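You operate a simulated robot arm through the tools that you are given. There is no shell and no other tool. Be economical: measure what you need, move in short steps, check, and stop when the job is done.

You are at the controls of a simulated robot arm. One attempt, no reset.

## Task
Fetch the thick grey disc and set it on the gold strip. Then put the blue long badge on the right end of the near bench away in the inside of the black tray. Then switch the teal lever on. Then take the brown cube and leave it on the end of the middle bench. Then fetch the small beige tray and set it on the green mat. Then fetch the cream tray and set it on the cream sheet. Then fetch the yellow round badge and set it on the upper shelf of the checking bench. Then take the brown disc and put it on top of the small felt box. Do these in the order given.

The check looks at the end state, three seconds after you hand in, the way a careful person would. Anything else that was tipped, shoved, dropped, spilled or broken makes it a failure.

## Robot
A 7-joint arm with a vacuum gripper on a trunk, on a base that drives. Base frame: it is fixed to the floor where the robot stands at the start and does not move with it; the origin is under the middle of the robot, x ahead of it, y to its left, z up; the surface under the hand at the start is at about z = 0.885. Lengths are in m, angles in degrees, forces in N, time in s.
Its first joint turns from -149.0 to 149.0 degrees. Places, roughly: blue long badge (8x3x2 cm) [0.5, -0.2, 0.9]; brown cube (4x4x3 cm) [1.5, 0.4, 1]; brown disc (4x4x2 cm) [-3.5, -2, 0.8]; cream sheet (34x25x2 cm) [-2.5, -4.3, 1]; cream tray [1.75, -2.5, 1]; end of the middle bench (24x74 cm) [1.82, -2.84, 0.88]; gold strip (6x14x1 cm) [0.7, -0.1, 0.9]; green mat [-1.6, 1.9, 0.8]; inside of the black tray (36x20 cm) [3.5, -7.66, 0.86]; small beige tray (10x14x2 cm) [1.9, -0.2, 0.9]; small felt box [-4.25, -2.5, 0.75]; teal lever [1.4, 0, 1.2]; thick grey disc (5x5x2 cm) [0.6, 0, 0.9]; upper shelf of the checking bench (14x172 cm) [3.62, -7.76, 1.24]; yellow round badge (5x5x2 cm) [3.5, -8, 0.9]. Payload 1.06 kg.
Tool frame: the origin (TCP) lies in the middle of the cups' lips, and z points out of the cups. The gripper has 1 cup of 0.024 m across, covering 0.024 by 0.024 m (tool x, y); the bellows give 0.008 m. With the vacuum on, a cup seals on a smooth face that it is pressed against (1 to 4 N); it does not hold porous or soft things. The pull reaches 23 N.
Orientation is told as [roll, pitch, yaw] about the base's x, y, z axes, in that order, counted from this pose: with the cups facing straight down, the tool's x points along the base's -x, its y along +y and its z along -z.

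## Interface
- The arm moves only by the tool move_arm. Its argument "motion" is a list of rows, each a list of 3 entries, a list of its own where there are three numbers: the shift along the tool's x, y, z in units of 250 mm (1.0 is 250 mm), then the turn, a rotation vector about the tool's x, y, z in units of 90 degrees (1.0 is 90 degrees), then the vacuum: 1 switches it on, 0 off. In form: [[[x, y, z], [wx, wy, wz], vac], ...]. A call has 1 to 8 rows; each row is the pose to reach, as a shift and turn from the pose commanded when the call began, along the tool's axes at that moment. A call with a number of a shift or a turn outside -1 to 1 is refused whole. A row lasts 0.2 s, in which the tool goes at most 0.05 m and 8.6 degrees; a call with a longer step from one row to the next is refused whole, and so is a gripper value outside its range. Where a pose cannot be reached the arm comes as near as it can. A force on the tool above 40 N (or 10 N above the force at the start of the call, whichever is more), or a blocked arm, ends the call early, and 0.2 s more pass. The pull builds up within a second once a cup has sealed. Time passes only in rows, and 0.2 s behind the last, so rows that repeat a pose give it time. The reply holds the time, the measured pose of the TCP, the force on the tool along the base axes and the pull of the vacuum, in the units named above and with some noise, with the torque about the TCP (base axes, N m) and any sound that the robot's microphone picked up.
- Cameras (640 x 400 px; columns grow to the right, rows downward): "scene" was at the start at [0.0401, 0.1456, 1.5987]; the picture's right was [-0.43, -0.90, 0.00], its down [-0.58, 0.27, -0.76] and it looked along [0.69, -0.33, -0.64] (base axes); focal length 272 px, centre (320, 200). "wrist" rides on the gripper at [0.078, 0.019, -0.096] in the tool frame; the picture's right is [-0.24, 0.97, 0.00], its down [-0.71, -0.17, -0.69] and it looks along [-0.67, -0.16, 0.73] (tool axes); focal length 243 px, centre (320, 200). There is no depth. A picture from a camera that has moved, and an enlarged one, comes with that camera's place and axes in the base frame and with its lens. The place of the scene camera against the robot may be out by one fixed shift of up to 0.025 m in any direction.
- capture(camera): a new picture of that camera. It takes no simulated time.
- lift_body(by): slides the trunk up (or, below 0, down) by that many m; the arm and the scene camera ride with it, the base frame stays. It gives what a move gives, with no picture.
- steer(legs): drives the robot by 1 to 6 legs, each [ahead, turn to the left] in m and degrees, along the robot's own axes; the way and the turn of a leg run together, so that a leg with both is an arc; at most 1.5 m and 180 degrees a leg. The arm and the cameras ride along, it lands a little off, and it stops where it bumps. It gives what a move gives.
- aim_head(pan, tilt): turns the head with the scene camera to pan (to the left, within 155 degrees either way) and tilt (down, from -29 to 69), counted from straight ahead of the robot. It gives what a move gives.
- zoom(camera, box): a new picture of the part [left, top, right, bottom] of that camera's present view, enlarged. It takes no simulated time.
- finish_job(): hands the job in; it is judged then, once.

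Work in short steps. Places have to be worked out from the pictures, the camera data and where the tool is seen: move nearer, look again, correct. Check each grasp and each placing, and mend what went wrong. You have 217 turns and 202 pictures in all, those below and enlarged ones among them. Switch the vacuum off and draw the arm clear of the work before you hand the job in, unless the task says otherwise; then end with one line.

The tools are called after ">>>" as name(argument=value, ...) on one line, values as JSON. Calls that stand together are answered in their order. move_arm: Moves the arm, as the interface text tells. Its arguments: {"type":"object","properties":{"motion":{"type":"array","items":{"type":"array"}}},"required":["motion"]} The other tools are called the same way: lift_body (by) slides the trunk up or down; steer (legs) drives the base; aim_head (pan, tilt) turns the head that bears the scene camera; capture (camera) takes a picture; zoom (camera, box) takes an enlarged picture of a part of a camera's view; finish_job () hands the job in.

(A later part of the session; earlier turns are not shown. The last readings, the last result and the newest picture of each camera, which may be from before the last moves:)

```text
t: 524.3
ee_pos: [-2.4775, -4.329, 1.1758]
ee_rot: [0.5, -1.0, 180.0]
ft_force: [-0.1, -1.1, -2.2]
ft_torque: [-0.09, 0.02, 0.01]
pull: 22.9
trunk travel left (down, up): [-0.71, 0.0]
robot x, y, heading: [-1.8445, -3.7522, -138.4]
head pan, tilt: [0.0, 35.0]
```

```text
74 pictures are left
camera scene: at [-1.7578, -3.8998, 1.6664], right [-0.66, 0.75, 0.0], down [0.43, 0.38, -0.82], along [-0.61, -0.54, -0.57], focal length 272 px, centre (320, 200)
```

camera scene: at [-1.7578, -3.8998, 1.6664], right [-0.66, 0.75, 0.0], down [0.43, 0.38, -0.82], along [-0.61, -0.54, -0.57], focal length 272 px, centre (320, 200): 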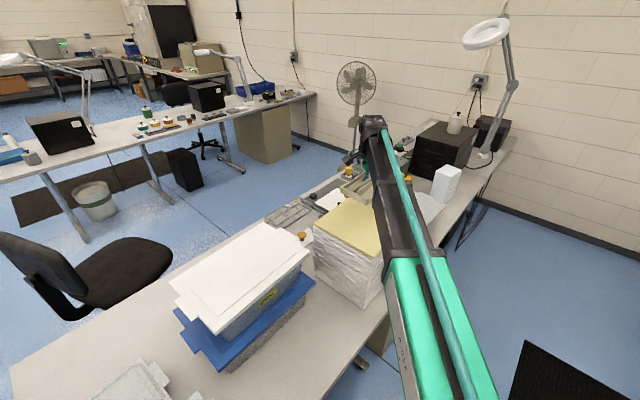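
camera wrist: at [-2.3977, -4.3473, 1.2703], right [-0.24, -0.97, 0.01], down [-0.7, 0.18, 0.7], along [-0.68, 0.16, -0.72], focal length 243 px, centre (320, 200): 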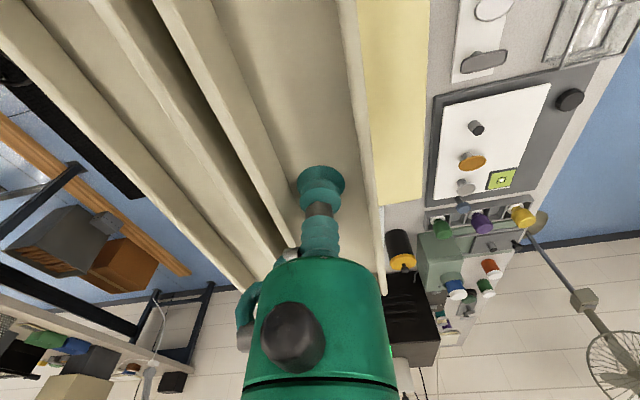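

Sheet centre refined: [-2.497, -4.311]; TCP target [-2.497, -4.337]. Lower to z≈1.06 and check.

>>> move_arm(motion=[[[-0.08, 0.032, 0.08], [0, 0, 0], 1], [[-0.08, 0.032, 0.24], [0, 0, 0], 1], [[-0.08, 0.032, 0.4], [0, 0, 0], 1], [[-0.08, 0.032, 0.46], [0, 0, 0], 1], [[-0.08, 0.032, 0.46], [0, 0, 0], 1]])

>>> capture(camera="wrist")

>>> zoom(camera="scene", box=[270, 150, 450, 310])

```text
t: 525.5
ee_pos: [-2.498, -4.3373, 1.062]
ee_rot: [0.6, -1.0, 179.9]
ft_force: [0.7, -0.5, -2.8]
ft_torque: [-0.06, 0.05, 0.0]
pull: 23.1
trunk travel left (down, up): [-0.71, 0.0]
robot x, y, heading: [-1.8445, -3.7529, -138.2]
head pan, tilt: [0.0, 35.0]
```

```text
73 pictures are left
camera wrist: at [-2.4197, -4.3558, 1.1565], right [-0.24, -0.97, 0.01], down [-0.7, 0.18, 0.7], along [-0.68, 0.16, -0.72], focal length 243 px, centre (320, 200)
```

wrist: 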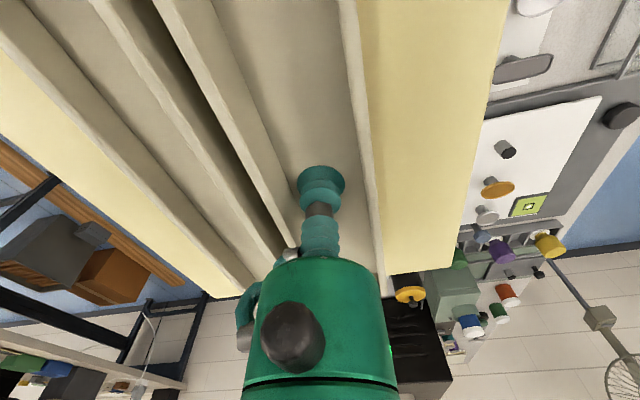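

```text
2.50 times, centred on (360, 230) of scene
camera zoom: at [-1.7577, -3.8993, 1.6664], right [-0.66, 0.75, 0.0], down [0.43, 0.38, -0.82], along [-0.61, -0.54, -0.57], focal length 680 px, centre (220, 125)
```

zoom: 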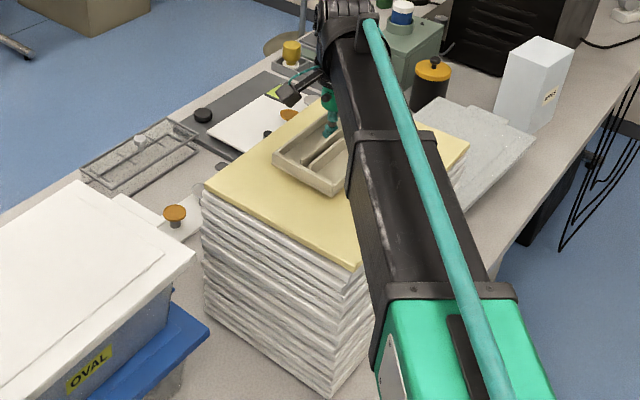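

Well centred over the sheet. Lower in small steps until contact.

>>> move_arm(motion=[[[0, 0, 0.08], [0, 0, 0], 1], [[0, 0, 0.1], [0, 0, 0], 1], [[0, 0, 0.115], [0, 0, 0], 1], [[0, 0, 0.13], [0, 0, 0], 1], [[0, 0, 0.14], [0, 0, 0], 1], [[0, 0, 0.148], [0, 0, 0], 1]])

```text
t: 526.6
ee_pos: [-2.4989, -4.3384, 1.0346]
ee_rot: [0.8, -1.4, 180.0]
ft_force: [1.7, 1.3, 21.2]
ft_torque: [0.07, -0.13, 0.05]
pull: 22.9
trunk travel left (down, up): [-0.71, 0.0]
robot x, y, heading: [-1.8454, -3.7516, -138.3]
head pan, tilt: [0.0, 35.0]
stopped in row 5: the force on the tool passed its limit at 43 N (the readings are from after the stop); the commanded pose is now the measured one
```

Firm contact at z≈1.035. Release and lift.

>>> move_arm(motion=[[[0, 0, -0.01], [0, 0, 0], 0], [[0, 0, -0.01], [0, 0, 0], 0], [[0, 0, -0.01], [0, 0, 0], 0], [[0, 0, -0.05], [0, 0, 0], 0], [[0, 0, -0.2], [0, 0, 0], 0], [[0, 0, -0.38], [0, 0, 0], 0], [[0, 0, -0.5], [0, 0, 0], 0]])

>>> zoom(camera="scene", box=[270, 150, 450, 310])

>>> capture(camera="wrist")

```text
t: 528.2
ee_pos: [-2.4971, -4.3383, 1.1558]
ee_rot: [0.7, -1.2, 180.0]
ft_force: [-1.2, -0.8, -0.2]
ft_torque: [0.0, 0.03, 0.0]
pull: 0.1
trunk travel left (down, up): [-0.71, 0.0]
robot x, y, heading: [-1.8451, -3.7547, -138.3]
head pan, tilt: [0.0, 35.0]
```

```text
2.50 times, centred on (360, 230) of scene
camera zoom: at [-1.7574, -3.8991, 1.6664], right [-0.66, 0.75, 0.0], down [0.43, 0.38, -0.82], along [-0.61, -0.54, -0.57], focal length 680 px, centre (220, 125)
```

zoom: 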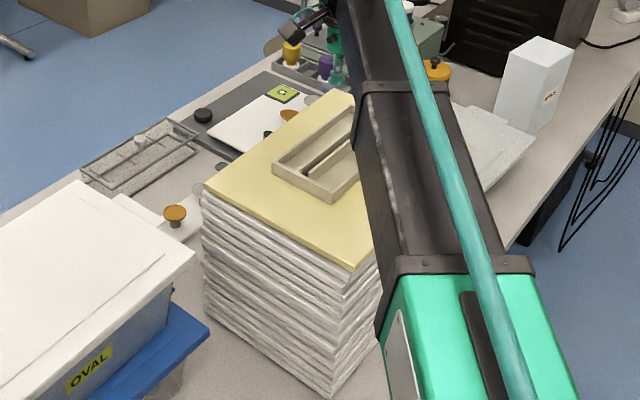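

```text
70 pictures are left
camera wrist: at [-2.4183, -4.3559, 1.2504], right [-0.24, -0.97, 0.02], down [-0.69, 0.18, 0.7], along [-0.68, 0.15, -0.72], focal length 243 px, centre (320, 200)
```

wrist: 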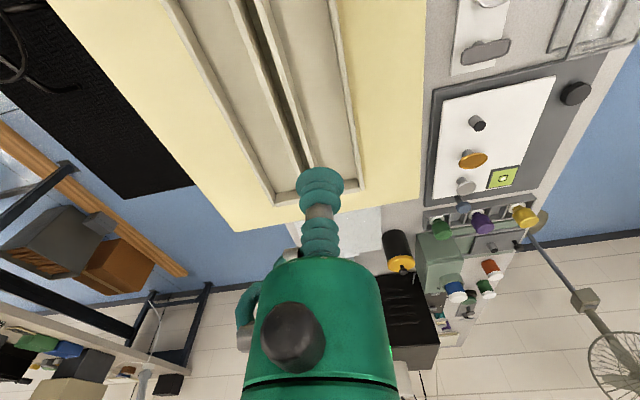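

The cream tray sits on the sheet. Retract the arm and drive back toward the checking bench.

>>> move_arm(motion=[[[0.13, -0.12, 0], [0, 0, 0], 0], [[0.26, -0.24, 0], [0, 0, 0], 0], [[0.39, -0.36, 0], [0, 0, 0], 0], [[0.52, -0.48, 0], [0, 0, 0], 0], [[0.65, -0.6, 0], [0, 0, 0], 0], [[0.78, -0.7, 0], [0, 0, 0], 0], [[0.78, -0.7, 0], [0, 0, 0], 0]])

>>> steer(legs=[[0, -36], [-0.85, 0], [0, 96], [1.5, 0], [1.5, 0], [0, 52]])

>>> aim_head(pan=0, tilt=30)

>>> capture(camera="scene")

```text
t: 529.8
ee_pos: [-2.3015, -4.1632, 1.1507]
ee_rot: [0.8, -1.2, 180.1]
ft_force: [-1.2, 0.4, 0.5]
ft_torque: [0.01, -0.01, -0.01]
pull: 0.1
trunk travel left (down, up): [-0.71, 0.0]
robot x, y, heading: [-1.8451, -3.7581, -138.2]
head pan, tilt: [0.0, 35.0]
```

```text
t: 556.5
ee_pos: [0.1584, -6.8693, 1.15]
ee_rot: [0.7, -1.2, -67.7]
ft_force: [-0.4, 0.1, -0.6]
ft_torque: [-0.03, 0.03, 0.02]
pull: 0.0
trunk travel left (down, up): [-0.71, 0.0]
robot x, y, heading: [-0.3964, -6.606, -25.9]
head pan, tilt: [0.0, 35.0]
```

```text
t: 557.1
ee_pos: [0.1569, -6.8691, 1.1506]
ee_rot: [0.8, -1.2, -67.7]
ft_force: [0.3, -0.7, 0.7]
ft_torque: [0.0, 0.01, -0.01]
pull: 0.1
trunk travel left (down, up): [-0.71, 0.0]
robot x, y, heading: [-0.3895, -6.6052, -26.1]
head pan, tilt: [0.0, 30.0]
```

```text
69 pictures are left
camera scene: at [-0.2691, -6.4574, 1.6742], right [-0.44, -0.9, 0.0], down [-0.45, 0.22, -0.87], along [0.78, -0.38, -0.5], focal length 272 px, centre (320, 200)
```

scene: 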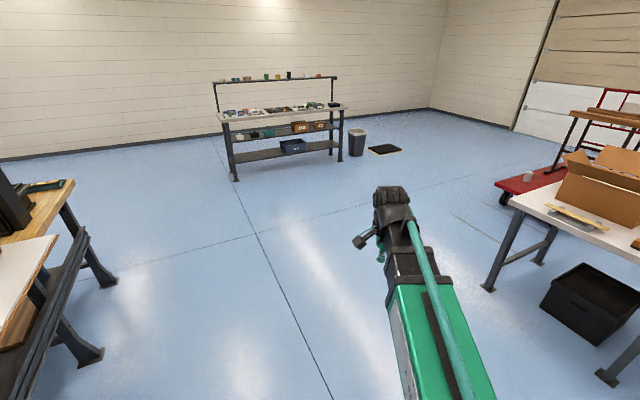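

Continue toward the bench; straighten the tool yaw.

>>> steer(legs=[[1.45, 0], [1.4, 0], [0, 26]])

>>> move_arm(motion=[[[0, 0, 0.02], [0, 0, -0.092], 0], [[0, 0, 0.04], [0, 0, -0.184], 0], [[0, 0, 0.06], [0, 0, -0.276], 0], [[0, 0, 0.08], [0, 0, -0.368], 0], [[0, 0, 0.1], [0, 0, -0.462], 0], [[0, 0, 0.2], [0, 0, -0.462], 0], [[0, 0, 0.3], [0, 0, -0.462], 0]])

>>> steer(legs=[[0.4, 0]])

>>> aim_head(pan=0, tilt=40)

>>> capture(camera="scene")

>>> capture(camera="wrist")

```text
t: 572.2
ee_pos: [2.7799, -7.8607, 1.1501]
ee_rot: [0.7, -1.2, -41.5]
ft_force: [-0.2, 0.2, 0.4]
ft_torque: [-0.03, -0.02, 0.0]
pull: 0.1
trunk travel left (down, up): [-0.71, 0.0]
robot x, y, heading: [2.1649, -7.8619, 0.4]
head pan, tilt: [0.0, 30.0]
```

```text
t: 573.8
ee_pos: [2.7813, -7.8614, 1.0745]
ee_rot: [-0.3, -1.3, 0.0]
ft_force: [0.9, -1.2, -0.4]
ft_torque: [-0.01, -0.01, 0.0]
pull: 0.1
trunk travel left (down, up): [-0.71, 0.0]
robot x, y, heading: [2.1679, -7.8613, 0.0]
head pan, tilt: [0.0, 30.0]
```

```text
t: 576.3
ee_pos: [3.1819, -7.8604, 1.0753]
ee_rot: [-0.3, -1.3, 0.0]
ft_force: [0.1, 0.4, -0.4]
ft_torque: [0.0, -0.01, 0.05]
pull: 0.1
trunk travel left (down, up): [-0.71, 0.0]
robot x, y, heading: [2.5695, -7.8646, 0.2]
head pan, tilt: [0.0, 30.0]
```

```text
t: 577.0
ee_pos: [3.1814, -7.8619, 1.0751]
ee_rot: [-0.3, -1.3, 0.0]
ft_force: [-0.6, -0.4, 0.2]
ft_torque: [-0.03, -0.02, 0.03]
pull: 0.1
trunk travel left (down, up): [-0.71, 0.0]
robot x, y, heading: [2.5649, -7.8607, 0.1]
head pan, tilt: [0.0, 40.0]
```

```text
68 pictures are left
camera scene: at [2.6163, -7.6811, 1.6589], right [0.0, -1.0, 0.0], down [-0.64, 0.0, -0.77], along [0.77, 0.0, -0.64], focal length 272 px, centre (320, 200)
```

scene: 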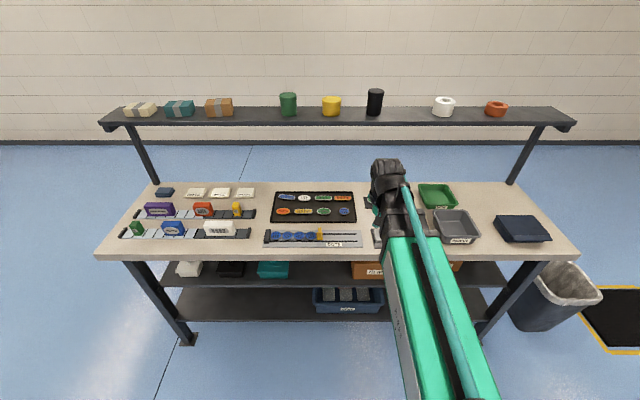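

```text
67 pictures are left
camera wrist: at [3.099, -7.8423, 1.1689], right [0.24, 0.97, 0.0], down [0.69, -0.17, 0.7], along [0.68, -0.16, -0.71], focal length 243 px, centre (320, 200)
```

wrist: 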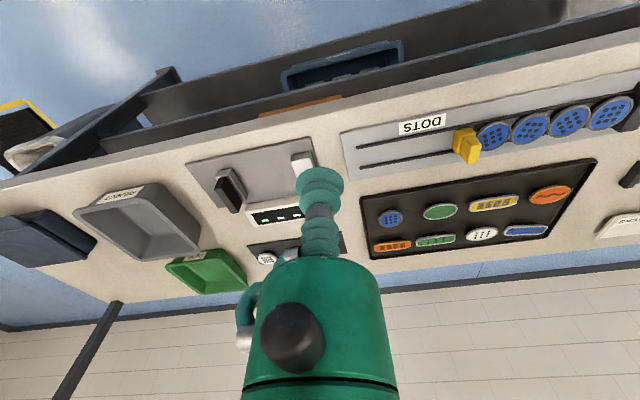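

The blue badge still lies in the tray. The yellow badge is on the dark strip near [3.555, -7.99], under the shelf edge; a free shelf spot is at y≈-8.04. Drive 0.2 m closer and shift right to view it.

>>> steer(legs=[[0.2, 0]])

>>> move_arm(motion=[[[0, -0.17, 0], [0, 0, 0], 0], [[0, -0.34, 0.0], [0, 0, 0], 0], [[0, -0.5, 0.05], [0, 0, 0], 0], [[0, -0.5, 0.1], [0, 0, 0], 0], [[0, -0.5, 0.1], [0, 0, 0], 0]])

>>> capture(camera="wrist")

```text
t: 578.6
ee_pos: [3.3835, -7.8606, 1.0746]
ee_rot: [-0.2, -1.3, 0.0]
ft_force: [-0.2, 0.2, 0.2]
ft_torque: [0.01, 0.02, 0.03]
pull: 0.0
trunk travel left (down, up): [-0.71, 0.0]
robot x, y, heading: [2.7681, -7.8671, 0.0]
head pan, tilt: [0.0, 40.0]
```

```text
t: 579.9
ee_pos: [3.3837, -7.987, 1.0509]
ee_rot: [-0.2, -1.4, 0.1]
ft_force: [-0.6, 0.1, -0.1]
ft_torque: [-0.06, 0.0, -0.01]
pull: 0.0
trunk travel left (down, up): [-0.71, 0.0]
robot x, y, heading: [2.7678, -7.8614, -0.1]
head pan, tilt: [0.0, 40.0]
```

```text
66 pictures are left
camera wrist: at [3.3008, -7.9674, 1.1443], right [0.23, 0.97, 0.0], down [0.69, -0.17, 0.7], along [0.68, -0.16, -0.71], focal length 243 px, centre (320, 200)
```

wrist: 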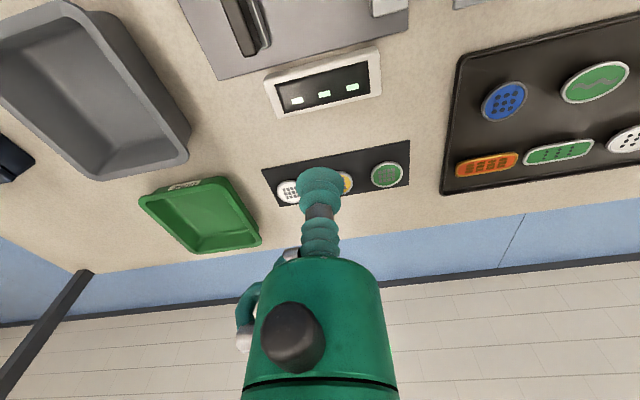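

Yellow badge at [3.532, -7.995]. I tilt the tool ~12° back to keep the wrist clear of the shelf, and approach to z≈0.93.

>>> move_arm(motion=[[[0, 0, 0.06], [0, -0.06, 0], 0], [[0, -0.01, 0.12], [0, -0.12, 0], 0], [[-0.14, -0.02, 0.22], [0, -0.12, 0], 0], [[-0.28, -0.03, 0.32], [0, -0.12, 0], 0], [[-0.4, -0.032, 0.42], [0, -0.12, 0], 0], [[-0.49, -0.032, 0.49], [0, -0.12, 0], 0], [[-0.49, -0.032, 0.49], [0, -0.12, 0], 0]])

>>> capture(camera="wrist")

>>> zoom(camera="scene", box=[320, 80, 500, 240])

```text
t: 581.5
ee_pos: [3.5089, -7.995, 0.9311]
ee_rot: [-0.3, -12.2, 0.1]
ft_force: [-0.4, 0.1, -0.1]
ft_torque: [0.0, -0.02, -0.04]
pull: 0.1
trunk travel left (down, up): [-0.71, 0.0]
robot x, y, heading: [2.7673, -7.8598, 0.1]
head pan, tilt: [0.0, 40.0]
```

```text
65 pictures are left
camera wrist: at [3.4104, -7.9755, 1.0083], right [0.23, 0.97, 0.05], down [0.55, -0.17, 0.82], along [0.8, -0.16, -0.57], focal length 243 px, centre (320, 200)
```

wrist: 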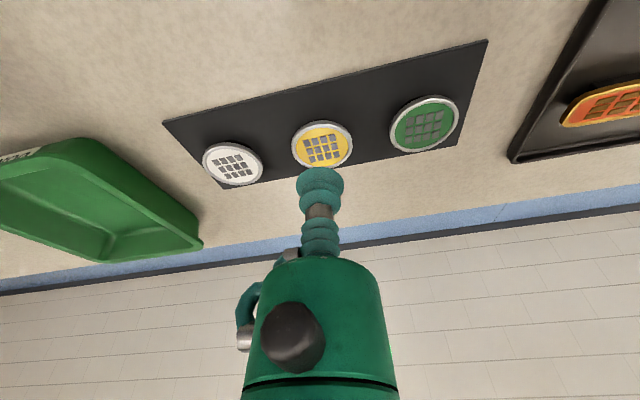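

```text
2.50 times, centred on (410, 160) of scene
camera zoom: at [2.8168, -7.681, 1.6589], right [0.0, -1.0, 0.0], down [-0.64, 0.0, -0.77], along [0.77, 0.0, -0.64], focal length 680 px, centre (95, 300)
```

zoom: 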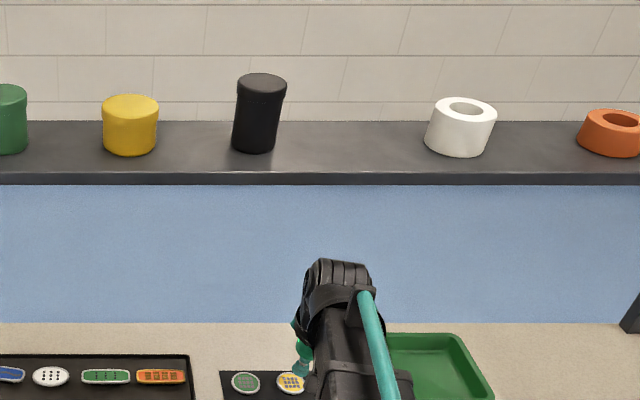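

The wrist top would be ~1.15 at pick height, below the shelf, so I can straighten the tool low down. Move to [3.528, -7.995, 0.895] and untilt.

>>> move_arm(motion=[[[-0.022, 0, 0.08], [0, 0, 0], 0], [[-0.044, 0, 0.157], [0, 0, 0], 0], [[-0.044, 0, 0.157], [0, 0.068, 0], 0], [[-0.044, 0, 0.157], [0, 0.13, 0], 0], [[-0.044, 0, 0.157], [0, 0.13, 0], 0]])

>>> capture(camera="wrist")

>>> zoom(camera="scene", box=[320, 80, 500, 240])

```text
t: 582.6
ee_pos: [3.5274, -7.9938, 0.8946]
ee_rot: [-0.3, -0.4, 0.0]
ft_force: [-0.8, 0.2, 0.3]
ft_torque: [-0.01, 0.01, -0.03]
pull: 0.0
trunk travel left (down, up): [-0.71, 0.0]
robot x, y, heading: [2.7679, -7.8622, 0.1]
head pan, tilt: [0.0, 40.0]
```

```text
63 pictures are left
camera wrist: at [3.4466, -7.9754, 0.9905], right [0.23, 0.97, 0.0], down [0.7, -0.17, 0.69], along [0.67, -0.16, -0.72], focal length 243 px, centre (320, 200)
```

wrist: 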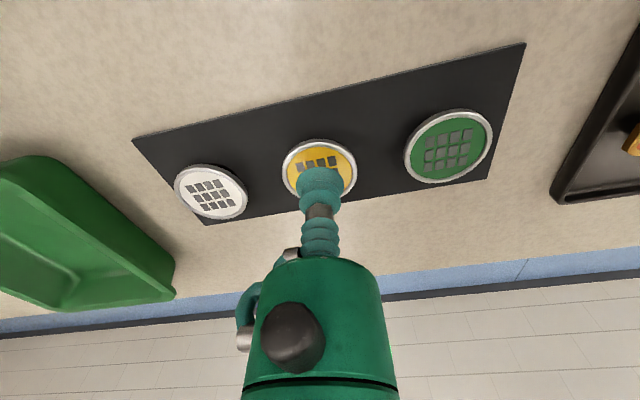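

```text
2.50 times, centred on (410, 160) of scene
camera zoom: at [2.817, -7.681, 1.6589], right [0.0, -1.0, 0.0], down [-0.64, 0.0, -0.77], along [0.77, 0.0, -0.64], focal length 680 px, centre (95, 300)
```

zoom: 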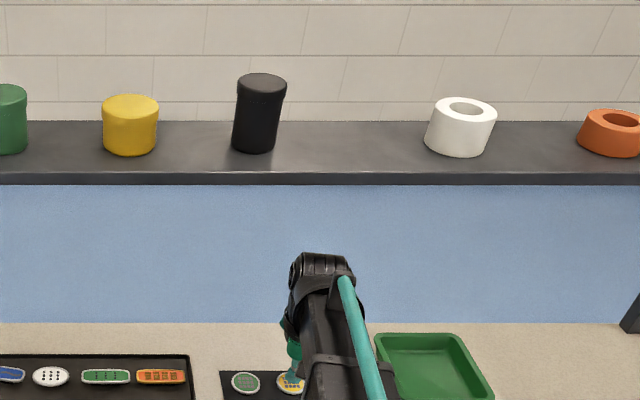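

Vertical and aligned without touching anything. Descend with vacuum.

>>> move_arm(motion=[[[-0.006, 0, 0.04], [0, 0, 0], 1], [[-0.006, 0, 0.055], [0, 0, 0], 1], [[-0.006, 0, 0.067], [0, 0, 0], 1], [[-0.006, 0, 0.075], [0, 0, 0], 1], [[-0.006, 0, 0.083], [0, 0, 0], 1], [[-0.006, 0, 0.083], [0, 0, 0], 1], [[-0.006, 0, 0.083], [0, 0, 0], 1]])

```text
t: 584.2
ee_pos: [3.5278, -7.9944, 0.8748]
ee_rot: [-0.3, -0.6, 0.0]
ft_force: [3.1, 0.5, 13.7]
ft_torque: [0.05, -0.02, -0.01]
pull: 23.0
trunk travel left (down, up): [-0.71, 0.0]
robot x, y, heading: [2.769, -7.8596, 0.1]
head pan, tilt: [0.0, 40.0]
```

Sealed. Lift slightly, withdraw from under the shelf, then raise.

>>> move_arm(motion=[[[0, 0, -0.04], [0, 0, 0], 1], [[0, 0, -0.12], [0, 0, 0], 1], [[0.16, 0, -0.16], [0, 0, 0], 1], [[0.34, 0, -0.18], [0, 0, 0], 1], [[0.52, 0, -0.2], [0, 0, 0], 1], [[0.68, 0, -0.22], [0, 0, 0], 1], [[0.74, 0, -0.36], [0, 0, 0], 1], [[0.74, 0, -0.54], [0, 0, 0], 1]])

>>> capture(camera="wrist")

```text
t: 586.0
ee_pos: [3.341, -7.9941, 1.0068]
ee_rot: [-0.3, -0.5, 0.1]
ft_force: [-0.3, 0.0, 1.0]
ft_torque: [0.01, 0.0, 0.01]
pull: 23.3
trunk travel left (down, up): [-0.71, 0.0]
robot x, y, heading: [2.7659, -7.8639, -0.1]
head pan, tilt: [0.0, 40.0]
```

```text
61 pictures are left
camera wrist: at [3.2612, -7.9751, 1.102], right [0.23, 0.97, 0.0], down [0.7, -0.17, 0.69], along [0.67, -0.16, -0.72], focal length 243 px, centre (320, 200)
```

wrist: 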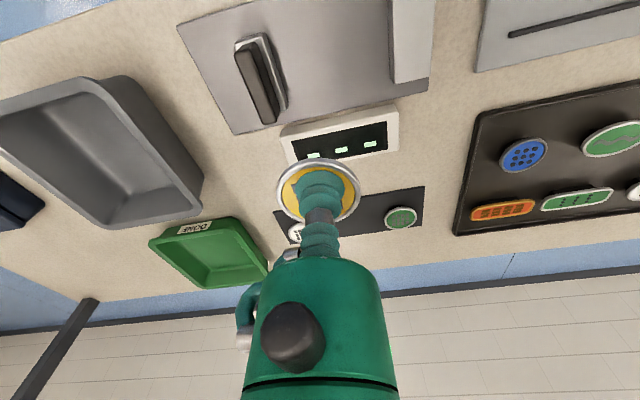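

Held. I back the base 0.1 m for a longer reach, then extend to x≈3.42 and raise to z≈1.2 in front of the shelf.

>>> steer(legs=[[-0.1, 0]])

>>> move_arm(motion=[[[-0.18, -0.04, 0], [0, 0, 0], 1], [[-0.36, -0.08, 0], [0, 0, 0], 1], [[-0.54, -0.12, 0], [0, 0, 0], 1], [[-0.7, -0.16, 0], [0, 0, 0], 1], [[-0.7, -0.18, -0.19], [0, 0, 0], 1], [[-0.7, -0.18, -0.38], [0, 0, 0], 1], [[-0.7, -0.18, -0.57], [0, 0, 0], 1], [[-0.7, -0.18, -0.76], [0, 0, 0], 1]])

>>> zoom(camera="scene", box=[320, 40, 500, 200])

```text
t: 587.2
ee_pos: [3.2407, -7.9941, 1.0069]
ee_rot: [-0.2, -0.5, -0.1]
ft_force: [0.8, 0.0, 0.1]
ft_torque: [-0.02, -0.03, 0.02]
pull: 23.1
trunk travel left (down, up): [-0.71, 0.0]
robot x, y, heading: [2.6652, -7.8656, 0.1]
head pan, tilt: [0.0, 40.0]
```

```text
t: 589.0
ee_pos: [3.4148, -8.039, 1.1978]
ee_rot: [-0.3, -0.4, 0.0]
ft_force: [-0.2, 0.1, 0.6]
ft_torque: [0.0, -0.03, 0.0]
pull: 23.3
trunk travel left (down, up): [-0.71, 0.0]
robot x, y, heading: [2.6686, -7.8603, 0.0]
head pan, tilt: [0.0, 40.0]
```

```text
2.50 times, centred on (410, 120) of scene
camera zoom: at [2.7161, -7.681, 1.6588], right [0.0, -1.0, 0.0], down [-0.64, 0.0, -0.77], along [0.77, 0.0, -0.64], focal length 680 px, centre (95, 400)
```

zoom: 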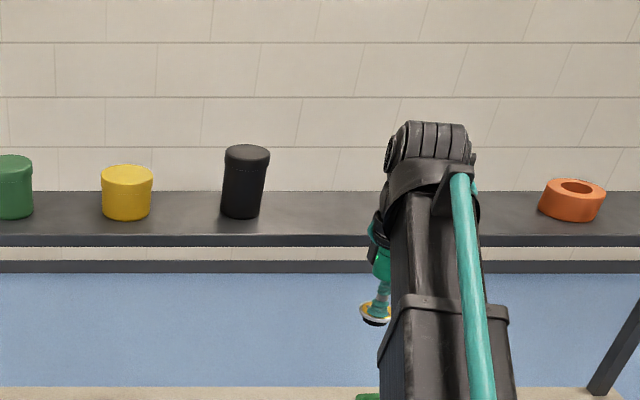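

Nothing touches. Raise to z≈1.285 and check for strain.

>>> move_arm(motion=[[[0, 0.03, -0.15], [0, 0, 0], 1], [[0, 0.076, -0.3], [0, 0, 0], 1], [[0, 0.076, -0.36], [0, 0, 0], 1], [[0, 0.076, -0.36], [0, 0, 0], 1]])

>>> capture(camera="wrist")

```text
t: 590.0
ee_pos: [3.4136, -8.0194, 1.2874]
ee_rot: [-0.3, -0.3, -0.1]
ft_force: [0.2, 0.2, -0.7]
ft_torque: [-0.02, 0.02, -0.01]
pull: 22.3
trunk travel left (down, up): [-0.71, 0.0]
robot x, y, heading: [2.667, -7.8668, -0.0]
head pan, tilt: [0.0, 40.0]
```

```text
59 pictures are left
camera wrist: at [3.3334, -8.0004, 1.3831], right [0.24, 0.97, 0.0], down [0.7, -0.17, 0.69], along [0.67, -0.16, -0.72], focal length 243 px, centre (320, 200)
```

wrist: 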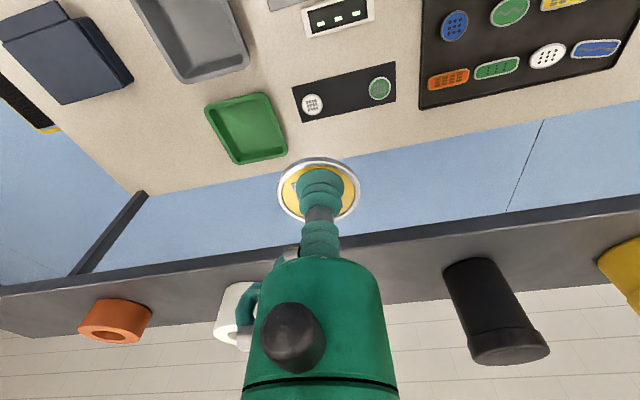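

No strain. Drive 0.1 m forward, then extend over the shelf to [3.62, -8.02].

>>> steer(legs=[[0.1, 0]])

>>> move_arm(motion=[[[-0.14, 0, 0], [0, 0, 0], 1], [[-0.28, 0, 0], [0, 0, 0], 1], [[-0.42, 0, 0], [0, 0, 0], 1], [[-0.42, 0, 0.04], [0, 0, 0], 1], [[-0.42, 0, 0.04], [0, 0, 0], 1]])

>>> capture(camera="wrist")

>>> zoom(camera="scene", box=[300, 40, 500, 200])

```text
t: 591.1
ee_pos: [3.5166, -8.0182, 1.2865]
ee_rot: [-0.3, -0.4, 0.0]
ft_force: [0.0, -0.5, 0.0]
ft_torque: [0.01, 0.05, -0.01]
pull: 23.0
trunk travel left (down, up): [-0.71, 0.0]
robot x, y, heading: [2.7668, -7.8619, 0.3]
head pan, tilt: [0.0, 40.0]
```

```text
t: 592.4
ee_pos: [3.6205, -8.0186, 1.2794]
ee_rot: [-0.3, -0.3, 0.1]
ft_force: [0.5, -0.1, -0.8]
ft_torque: [0.02, 0.02, -0.01]
pull: 22.9
trunk travel left (down, up): [-0.71, 0.0]
robot x, y, heading: [2.7693, -7.8637, 0.4]
head pan, tilt: [0.0, 40.0]
```

```text
58 pictures are left
camera wrist: at [3.5402, -7.9998, 1.3737], right [0.23, 0.97, 0.0], down [0.7, -0.17, 0.69], along [0.67, -0.16, -0.72], focal length 243 px, centre (320, 200)
```

wrist: 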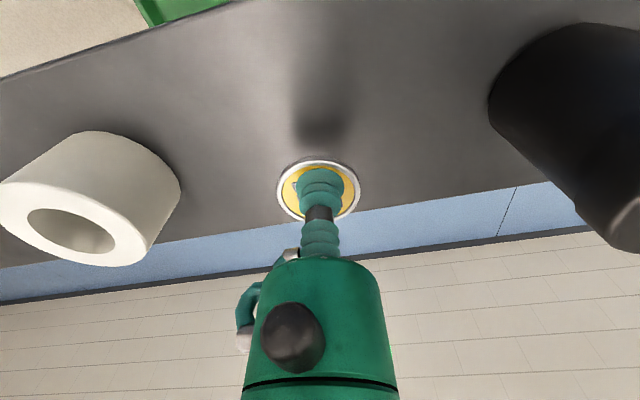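

```text
2.50 times, centred on (400, 120) of scene
camera zoom: at [2.8172, -7.681, 1.6589], right [0.0, -1.0, 0.0], down [-0.64, 0.0, -0.77], along [0.77, 0.0, -0.64], focal length 680 px, centre (120, 400)
```

zoom: 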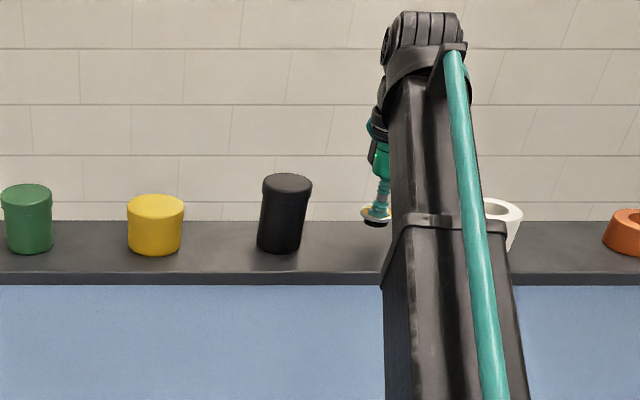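

Over the shelf, between the black and white cups with clear margins. Lower to contact (≈1.254).

>>> move_arm(motion=[[[0, 0, 0.06], [0, 0, 0], 1], [[0, 0, 0.08], [0, 0, 0], 1], [[0, 0, 0.092], [0, 0, 0], 1], [[0, 0, 0.1], [0, 0, 0], 1], [[0, 0, 0.1], [0, 0, 0], 1]])

```text
t: 593.5
ee_pos: [3.621, -8.0186, 1.2527]
ee_rot: [-0.3, -0.4, 0.1]
ft_force: [0.4, 0.5, -0.6]
ft_torque: [0.04, 0.04, -0.01]
pull: 23.2
trunk travel left (down, up): [-0.71, 0.0]
robot x, y, heading: [2.7697, -7.863, 0.0]
head pan, tilt: [0.0, 40.0]
```

>>> move_arm(motion=[[[0, 0, 0.008], [0, 0, 0], 1], [[0, 0, 0.016], [0, 0, 0], 1], [[0, 0, 0.024], [0, 0, 0], 1], [[0, 0, 0.024], [0, 0, 0], 1]])

>>> capture(camera="wrist")

```text
t: 594.5
ee_pos: [3.6187, -8.0182, 1.2476]
ee_rot: [-0.3, -0.4, 0.0]
ft_force: [5.4, -0.6, 19.1]
ft_torque: [-0.01, 0.02, -0.03]
pull: 23.0
trunk travel left (down, up): [-0.71, 0.0]
robot x, y, heading: [2.7694, -7.8689, 0.1]
head pan, tilt: [0.0, 40.0]
```

```text
56 pictures are left
camera wrist: at [3.5389, -7.9997, 1.3431], right [0.23, 0.97, 0.0], down [0.7, -0.17, 0.69], along [0.67, -0.16, -0.72], focal length 243 px, centre (320, 200)
```

wrist: 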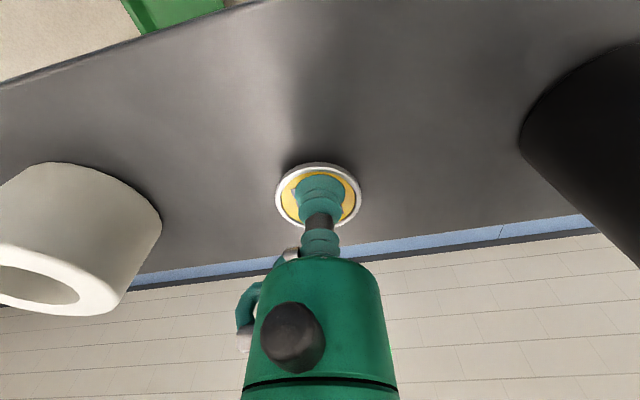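

Contact (19 N) mid-shelf. Release, lift, and withdraw.

>>> move_arm(motion=[[[0, 0, -0.01], [0, 0, 0], 0], [[0, 0, -0.01], [0, 0, 0], 0], [[0, 0, -0.01], [0, 0, 0], 0], [[0, 0, -0.06], [0, 0, 0], 0], [[0, 0, -0.15], [0, 0, 0], 0], [[0.18, 0, -0.15], [0, 0, 0], 0], [[0.36, 0, -0.15], [0, 0, 0], 0], [[0.54, 0, -0.13], [0, 0, 0], 0]])

>>> steer(legs=[[-0.3, 0]])

>>> capture(camera="scene")

```text
t: 596.4
ee_pos: [3.4851, -8.0192, 1.278]
ee_rot: [-0.2, -0.4, 0.1]
ft_force: [0.5, -0.2, 0.0]
ft_torque: [0.0, 0.0, 0.0]
pull: 0.1
trunk travel left (down, up): [-0.71, 0.0]
robot x, y, heading: [2.77, -7.8639, 0.2]
head pan, tilt: [0.0, 40.0]
```

```text
t: 598.4
ee_pos: [3.1837, -8.0191, 1.2792]
ee_rot: [-0.3, -0.5, 0.1]
ft_force: [-0.1, 1.0, 0.7]
ft_torque: [0.01, 0.01, -0.02]
pull: 0.1
trunk travel left (down, up): [-0.71, 0.0]
robot x, y, heading: [2.4676, -7.8635, 0.0]
head pan, tilt: [0.0, 40.0]
```

```text
55 pictures are left
camera scene: at [2.5144, -7.6815, 1.6589], right [0.0, -1.0, 0.0], down [-0.64, 0.0, -0.77], along [0.77, 0.0, -0.64], focal length 272 px, centre (320, 200)
```

scene: 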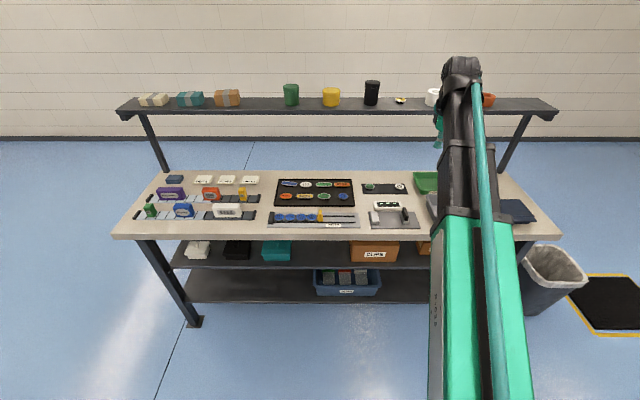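

The yellow badge is on the shelf and nothing else is disturbed. Now the brown disc: drive back north-west.

>>> steer(legs=[[0, 156], [1.5, 0], [1.5, 0], [0, -63], [1.5, 0], [1.5, 0]])

>>> move_arm(motion=[[[0.1, 0, 0.15], [0, 0, 0], 0], [[0.2, 0, 0.3], [0, 0, 0], 0], [[0.3, 0, 0.45], [0, 0, 0], 0], [[0.4, 0, 0.6], [0, 0, 0], 0], [[0.4, 0, 0.7], [0, 0, 0], 0]])

```text
t: 636.0
ee_pos: [-0.3032, -2.9273, 1.2793]
ee_rot: [-0.3, -0.5, 92.9]
ft_force: [0.1, 0.3, 0.7]
ft_torque: [0.02, -0.04, -0.02]
pull: 0.1
trunk travel left (down, up): [-0.71, 0.0]
robot x, y, heading: [-0.424, -3.6549, 92.8]
head pan, tilt: [0.0, 40.0]
```

```text
t: 637.2
ee_pos: [-0.2967, -3.0275, 1.1034]
ee_rot: [-0.3, -0.4, 92.9]
ft_force: [0.2, -0.6, 1.1]
ft_torque: [-0.04, 0.02, 0.0]
pull: 0.1
trunk travel left (down, up): [-0.71, 0.0]
robot x, y, heading: [-0.4211, -3.6531, 92.9]
head pan, tilt: [0.0, 40.0]
```

>>> steer(legs=[[1.4, 0], [1.2, 0], [0, 87]])

>>> aim_head(pan=20, tilt=20)

>>> capture(camera="scene")

```text
t: 653.5
ee_pos: [-1.1759, -0.9108, 1.1036]
ee_rot: [-0.4, -0.4, -179.5]
ft_force: [-0.3, 0.1, -0.3]
ft_torque: [-0.02, 0.01, 0.0]
pull: 0.0
trunk travel left (down, up): [-0.71, 0.0]
robot x, y, heading: [-0.5575, -1.0634, -179.3]
head pan, tilt: [0.0, 40.0]
```

```text
t: 654.4
ee_pos: [-1.1747, -0.9096, 1.1031]
ee_rot: [-0.3, -0.4, -179.5]
ft_force: [-1.0, -0.7, 0.0]
ft_torque: [0.0, 0.0, 0.01]
pull: 0.1
trunk travel left (down, up): [-0.71, 0.0]
robot x, y, heading: [-0.5589, -1.064, -179.5]
head pan, tilt: [20.0, 20.0]
```

```text
54 pictures are left
camera scene: at [-0.5886, -1.2522, 1.6902], right [-0.35, 0.94, 0.0], down [0.32, 0.12, -0.94], along [-0.88, -0.33, -0.34], focal length 272 px, centre (320, 200)
```

scene: 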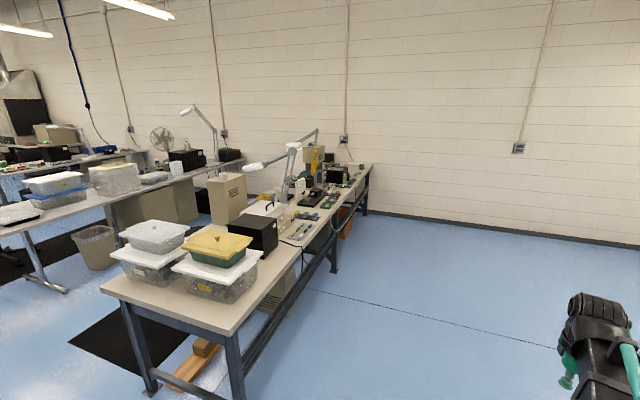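

Aisle north of the row is free. Drive to x≈-3.45 and face the bench.

>>> steer(legs=[[1.45, 0], [1.4, 0], [0, 90]])

>>> aim_head(pan=0, tilt=40)

>>> capture(camera="scene")

>>> capture(camera="wrist")

```text
t: 672.1
ee_pos: [-3.5796, -1.7237, 1.104]
ee_rot: [-0.4, -0.4, -89.2]
ft_force: [-0.1, 0.1, -0.7]
ft_torque: [0.01, 0.02, -0.02]
pull: 0.1
trunk travel left (down, up): [-0.71, 0.0]
robot x, y, heading: [-3.4348, -1.1055, -89.2]
head pan, tilt: [20.0, 20.0]
```

```text
t: 672.9
ee_pos: [-3.579, -1.7225, 1.1033]
ee_rot: [-0.4, -0.4, -89.2]
ft_force: [0.8, 0.4, 0.6]
ft_torque: [0.03, -0.02, 0.0]
pull: 0.2
trunk travel left (down, up): [-0.71, 0.0]
robot x, y, heading: [-3.4327, -1.1021, -89.3]
head pan, tilt: [0.0, 40.0]
```

```text
53 pictures are left
camera scene: at [-3.2524, -1.1294, 1.659], right [-1.0, -0.02, 0.0], down [-0.01, 0.64, -0.77], along [0.01, -0.77, -0.64], focal length 272 px, centre (320, 200)
```

scene: 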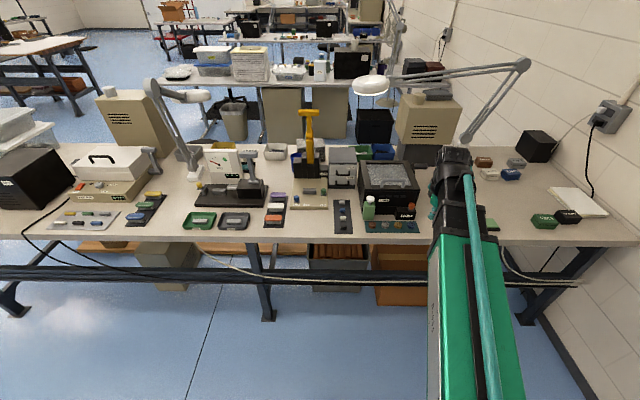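

```text
52 pictures are left
camera wrist: at [-3.563, -1.6443, 1.1988], right [0.98, -0.22, 0.0], down [-0.16, -0.71, 0.69], along [-0.15, -0.67, -0.72], focal length 243 px, centre (320, 200)
```

wrist: 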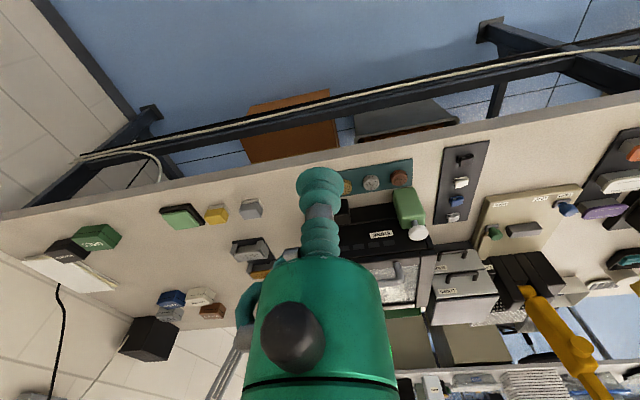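

>>> zoom(camera="scene", box=[340, 130, 620, 270])

>>> zoom(camera="wrist", box=[120, 140, 440, 340])

```text
2.29 times, centred on (480, 200) of scene
camera zoom: at [-3.2524, -1.1294, 1.659], right [-1.0, -0.02, 0.0], down [-0.01, 0.64, -0.77], along [0.01, -0.77, -0.64], focal length 621 px, centre (-46, 200)
```

zoom: 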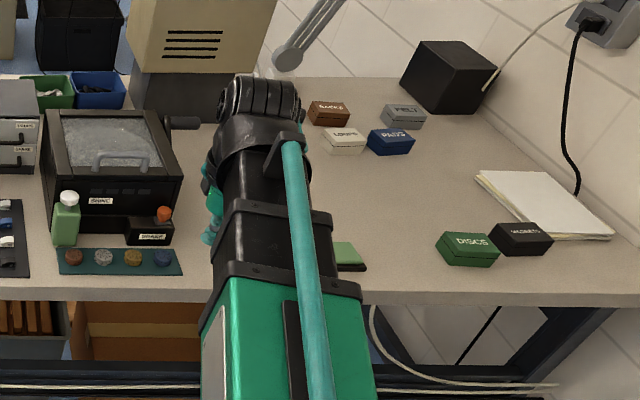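

```text
2.00 times, centred on (280, 240) of wrist
camera zoom: at [-3.563, -1.6443, 1.1988], right [0.98, -0.22, 0.0], down [-0.16, -0.71, 0.69], along [-0.15, -0.67, -0.72], focal length 485 px, centre (400, 120)
```

zoom: 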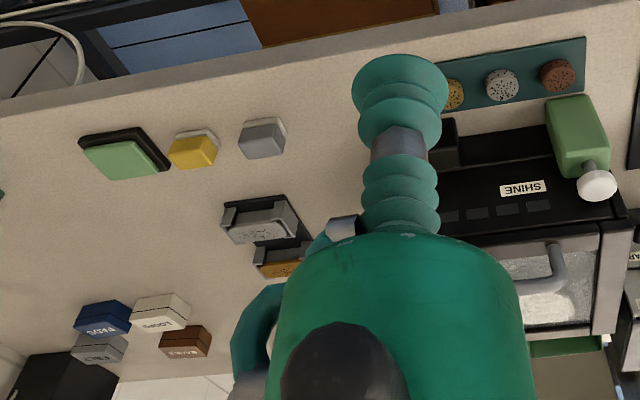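

The labelled boxes include a grey "FELT" box; the brown disc is the first on the teal strip (≈[-3.48, -2.01]). Move above the disc and look.

>>> move_arm(motion=[[[-0.12, 0.06, 0.05], [0, 0, 0], 0], [[-0.24, 0.13, 0.15], [0, 0, 0], 0], [[-0.36, 0.2, 0.25], [0, 0, 0], 0], [[-0.48, 0.27, 0.35], [0, 0, 0], 0], [[-0.6, 0.34, 0.45], [0, 0, 0], 0], [[-0.72, 0.384, 0.55], [0, 0, 0], 0], [[-0.86, 0.384, 0.6], [0, 0, 0], 0], [[-0.86, 0.384, 0.6], [0, 0, 0], 0]])

>>> capture(camera="wrist")

>>> zoom(camera="scene", box=[400, 130, 620, 250])

```text
t: 674.7
ee_pos: [-3.4817, -1.9371, 0.9558]
ee_rot: [-0.3, -0.4, -89.3]
ft_force: [0.3, -0.3, 0.2]
ft_torque: [-0.02, -0.01, 0.02]
pull: 0.0
trunk travel left (down, up): [-0.71, 0.0]
robot x, y, heading: [-3.4335, -1.1017, -89.0]
head pan, tilt: [0.0, 40.0]
```

```text
49 pictures are left
camera wrist: at [-3.4648, -1.8583, 1.05], right [0.98, -0.22, 0.0], down [-0.16, -0.71, 0.69], along [-0.15, -0.67, -0.72], focal length 243 px, centre (320, 200)
```

wrist: 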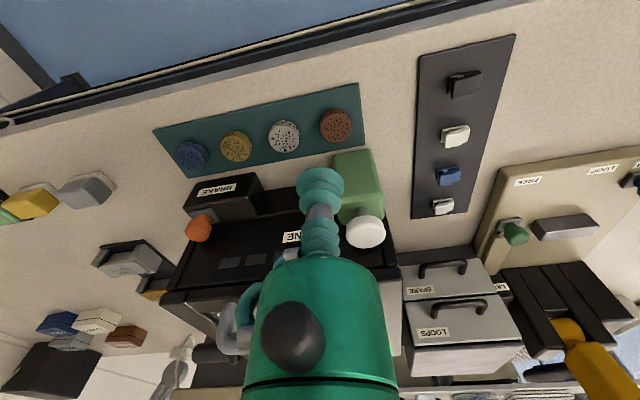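

```text
2.91 times, centred on (510, 190) of scene
camera zoom: at [-3.2524, -1.1292, 1.6589], right [-1.0, -0.01, 0.0], down [-0.01, 0.64, -0.77], along [0.01, -0.77, -0.64], focal length 791 px, centre (-233, 229)
```

zoom: 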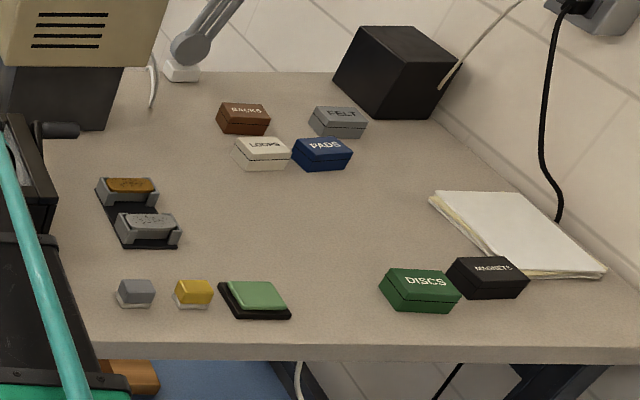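

The grey FELT box sits around [-4.42, -2.55]. First the brown disc: top at about [-3.475, -1.997]. Align and descend to z≈0.81.

>>> move_arm(motion=[[[-0.12, 0.012, 0.08], [0, 0, 0], 0], [[-0.24, 0.024, 0.2], [0, 0, 0], 0], [[-0.24, 0.024, 0.38], [0, 0, 0], 0], [[-0.24, 0.024, 0.54], [0, 0, 0], 0], [[-0.24, 0.024, 0.58], [0, 0, 0], 0], [[-0.24, 0.024, 0.58], [0, 0, 0], 0]])

>>> capture(camera="wrist")

```text
t: 675.7
ee_pos: [-3.4749, -1.999, 0.8488]
ee_rot: [-0.3, -1.7, -89.2]
ft_force: [1.2, 12.8, 31.9]
ft_torque: [-1.74, -0.37, 0.17]
pull: 0.1
trunk travel left (down, up): [-0.71, 0.0]
robot x, y, heading: [-3.4281, -1.1032, -89.1]
head pan, tilt: [0.0, 40.0]
stopped in row 4: the force on the tool passed its limit at 57 N (the readings are from after the stop); the commanded pose is now the measured one
```

```text
47 pictures are left
camera wrist: at [-3.4586, -1.9187, 0.9426], right [0.98, -0.22, 0.0], down [-0.16, -0.69, 0.71], along [-0.15, -0.69, -0.71], focal length 243 px, centre (320, 200)
```

wrist: 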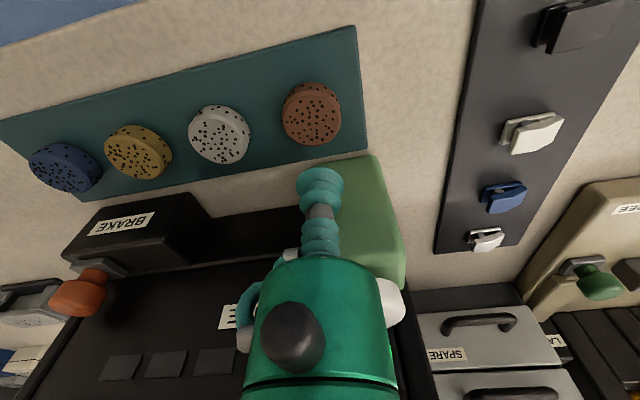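

The gripper body touched the green bottle behind the disc. Raise immediately and inspect.

>>> move_arm(motion=[[[0, 0, -0.1], [0, 0, 0], 0], [[0.05, 0, -0.25], [0, 0, 0], 0], [[0.2, 0, -0.38], [0, 0, 0], 0], [[0.35, 0, -0.42], [0, 0, 0], 0], [[0.4, 0, -0.42], [0, 0, 0], 0]])

>>> capture(camera="wrist")

>>> zoom(camera="scene", box=[310, 150, 470, 250])

```text
t: 676.9
ee_pos: [-3.4769, -1.8994, 0.9449]
ee_rot: [-0.3, -1.3, -89.2]
ft_force: [0.4, -0.3, -0.5]
ft_torque: [0.0, -0.01, 0.01]
pull: 0.1
trunk travel left (down, up): [-0.71, 0.0]
robot x, y, heading: [-3.4305, -1.1068, -89.1]
head pan, tilt: [0.0, 40.0]
```

```text
46 pictures are left
camera wrist: at [-3.4594, -1.8192, 1.0398], right [0.97, -0.22, 0.0], down [-0.16, -0.69, 0.7], along [-0.15, -0.69, -0.71], focal length 243 px, centre (320, 200)
```

wrist: 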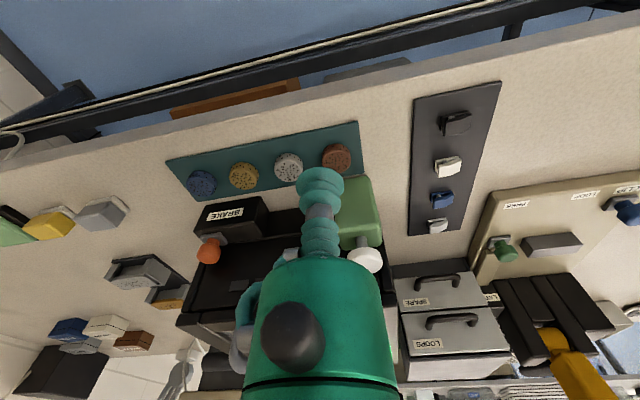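

```text
4.00 times, centred on (390, 200) of scene
camera zoom: at [-3.2525, -1.1296, 1.6589], right [-1.0, -0.01, 0.0], down [-0.01, 0.64, -0.77], along [0.01, -0.77, -0.64], focal length 1087 px, centre (40, 200)
```

zoom: 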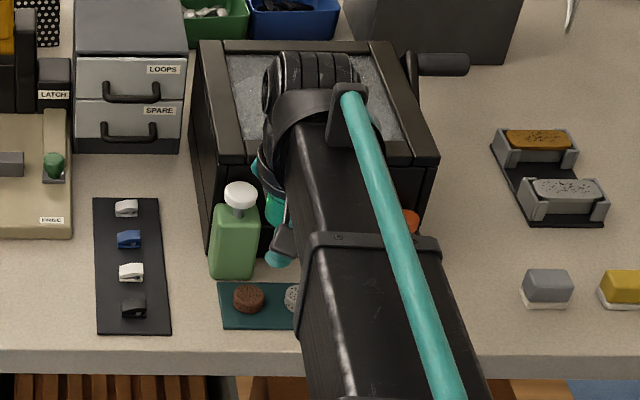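

The bottle is unmoved. To avoid it I tilt the tool ~12° toward the robot and grip slightly on the near side; approach to z≈0.82 first.

>>> move_arm(motion=[[[0, 0, 0], [0, -0.06, 0], 0], [[0, 0, 0], [0, -0.122, 0], 0], [[-0.18, -0.005, 0], [0, -0.122, 0], 0], [[-0.36, -0.01, 0.02], [0, -0.122, 0], 0], [[-0.37, -0.01, 0.2], [0, -0.122, 0], 0], [[-0.375, -0.01, 0.38], [0, -0.122, 0], 0], [[-0.375, -0.01, 0.5], [0, -0.122, 0], 0], [[-0.375, -0.01, 0.5], [0, -0.122, 0], 0]])

>>> capture(camera="wrist")

```text
t: 678.5
ee_pos: [-3.4781, -1.9966, 0.8421]
ee_rot: [-0.1, -13.8, -89.3]
ft_force: [1.3, 13.3, 34.6]
ft_torque: [-1.57, -0.48, 0.24]
pull: 0.0
trunk travel left (down, up): [-0.71, 0.0]
robot x, y, heading: [-3.4308, -1.1035, -89.0]
head pan, tilt: [0.0, 40.0]
stopped in row 8: the force on the tool passed its limit at 53 N (the readings are from after the stop); the commanded pose is now the measured one
```

```text
44 pictures are left
camera wrist: at [-3.4613, -1.899, 0.9159], right [0.97, -0.22, 0.06], down [-0.16, -0.53, 0.83], along [-0.15, -0.82, -0.55], focal length 243 px, centre (320, 200)
```

wrist: 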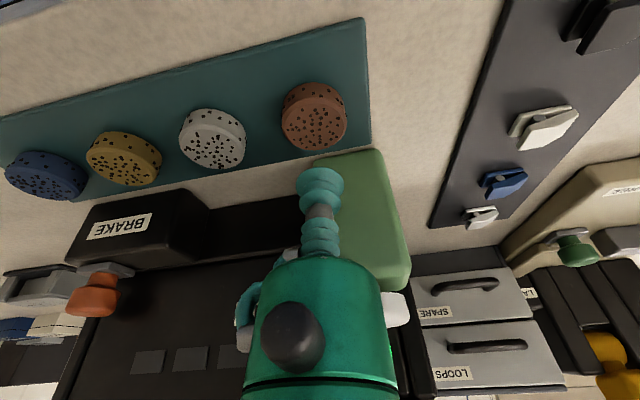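

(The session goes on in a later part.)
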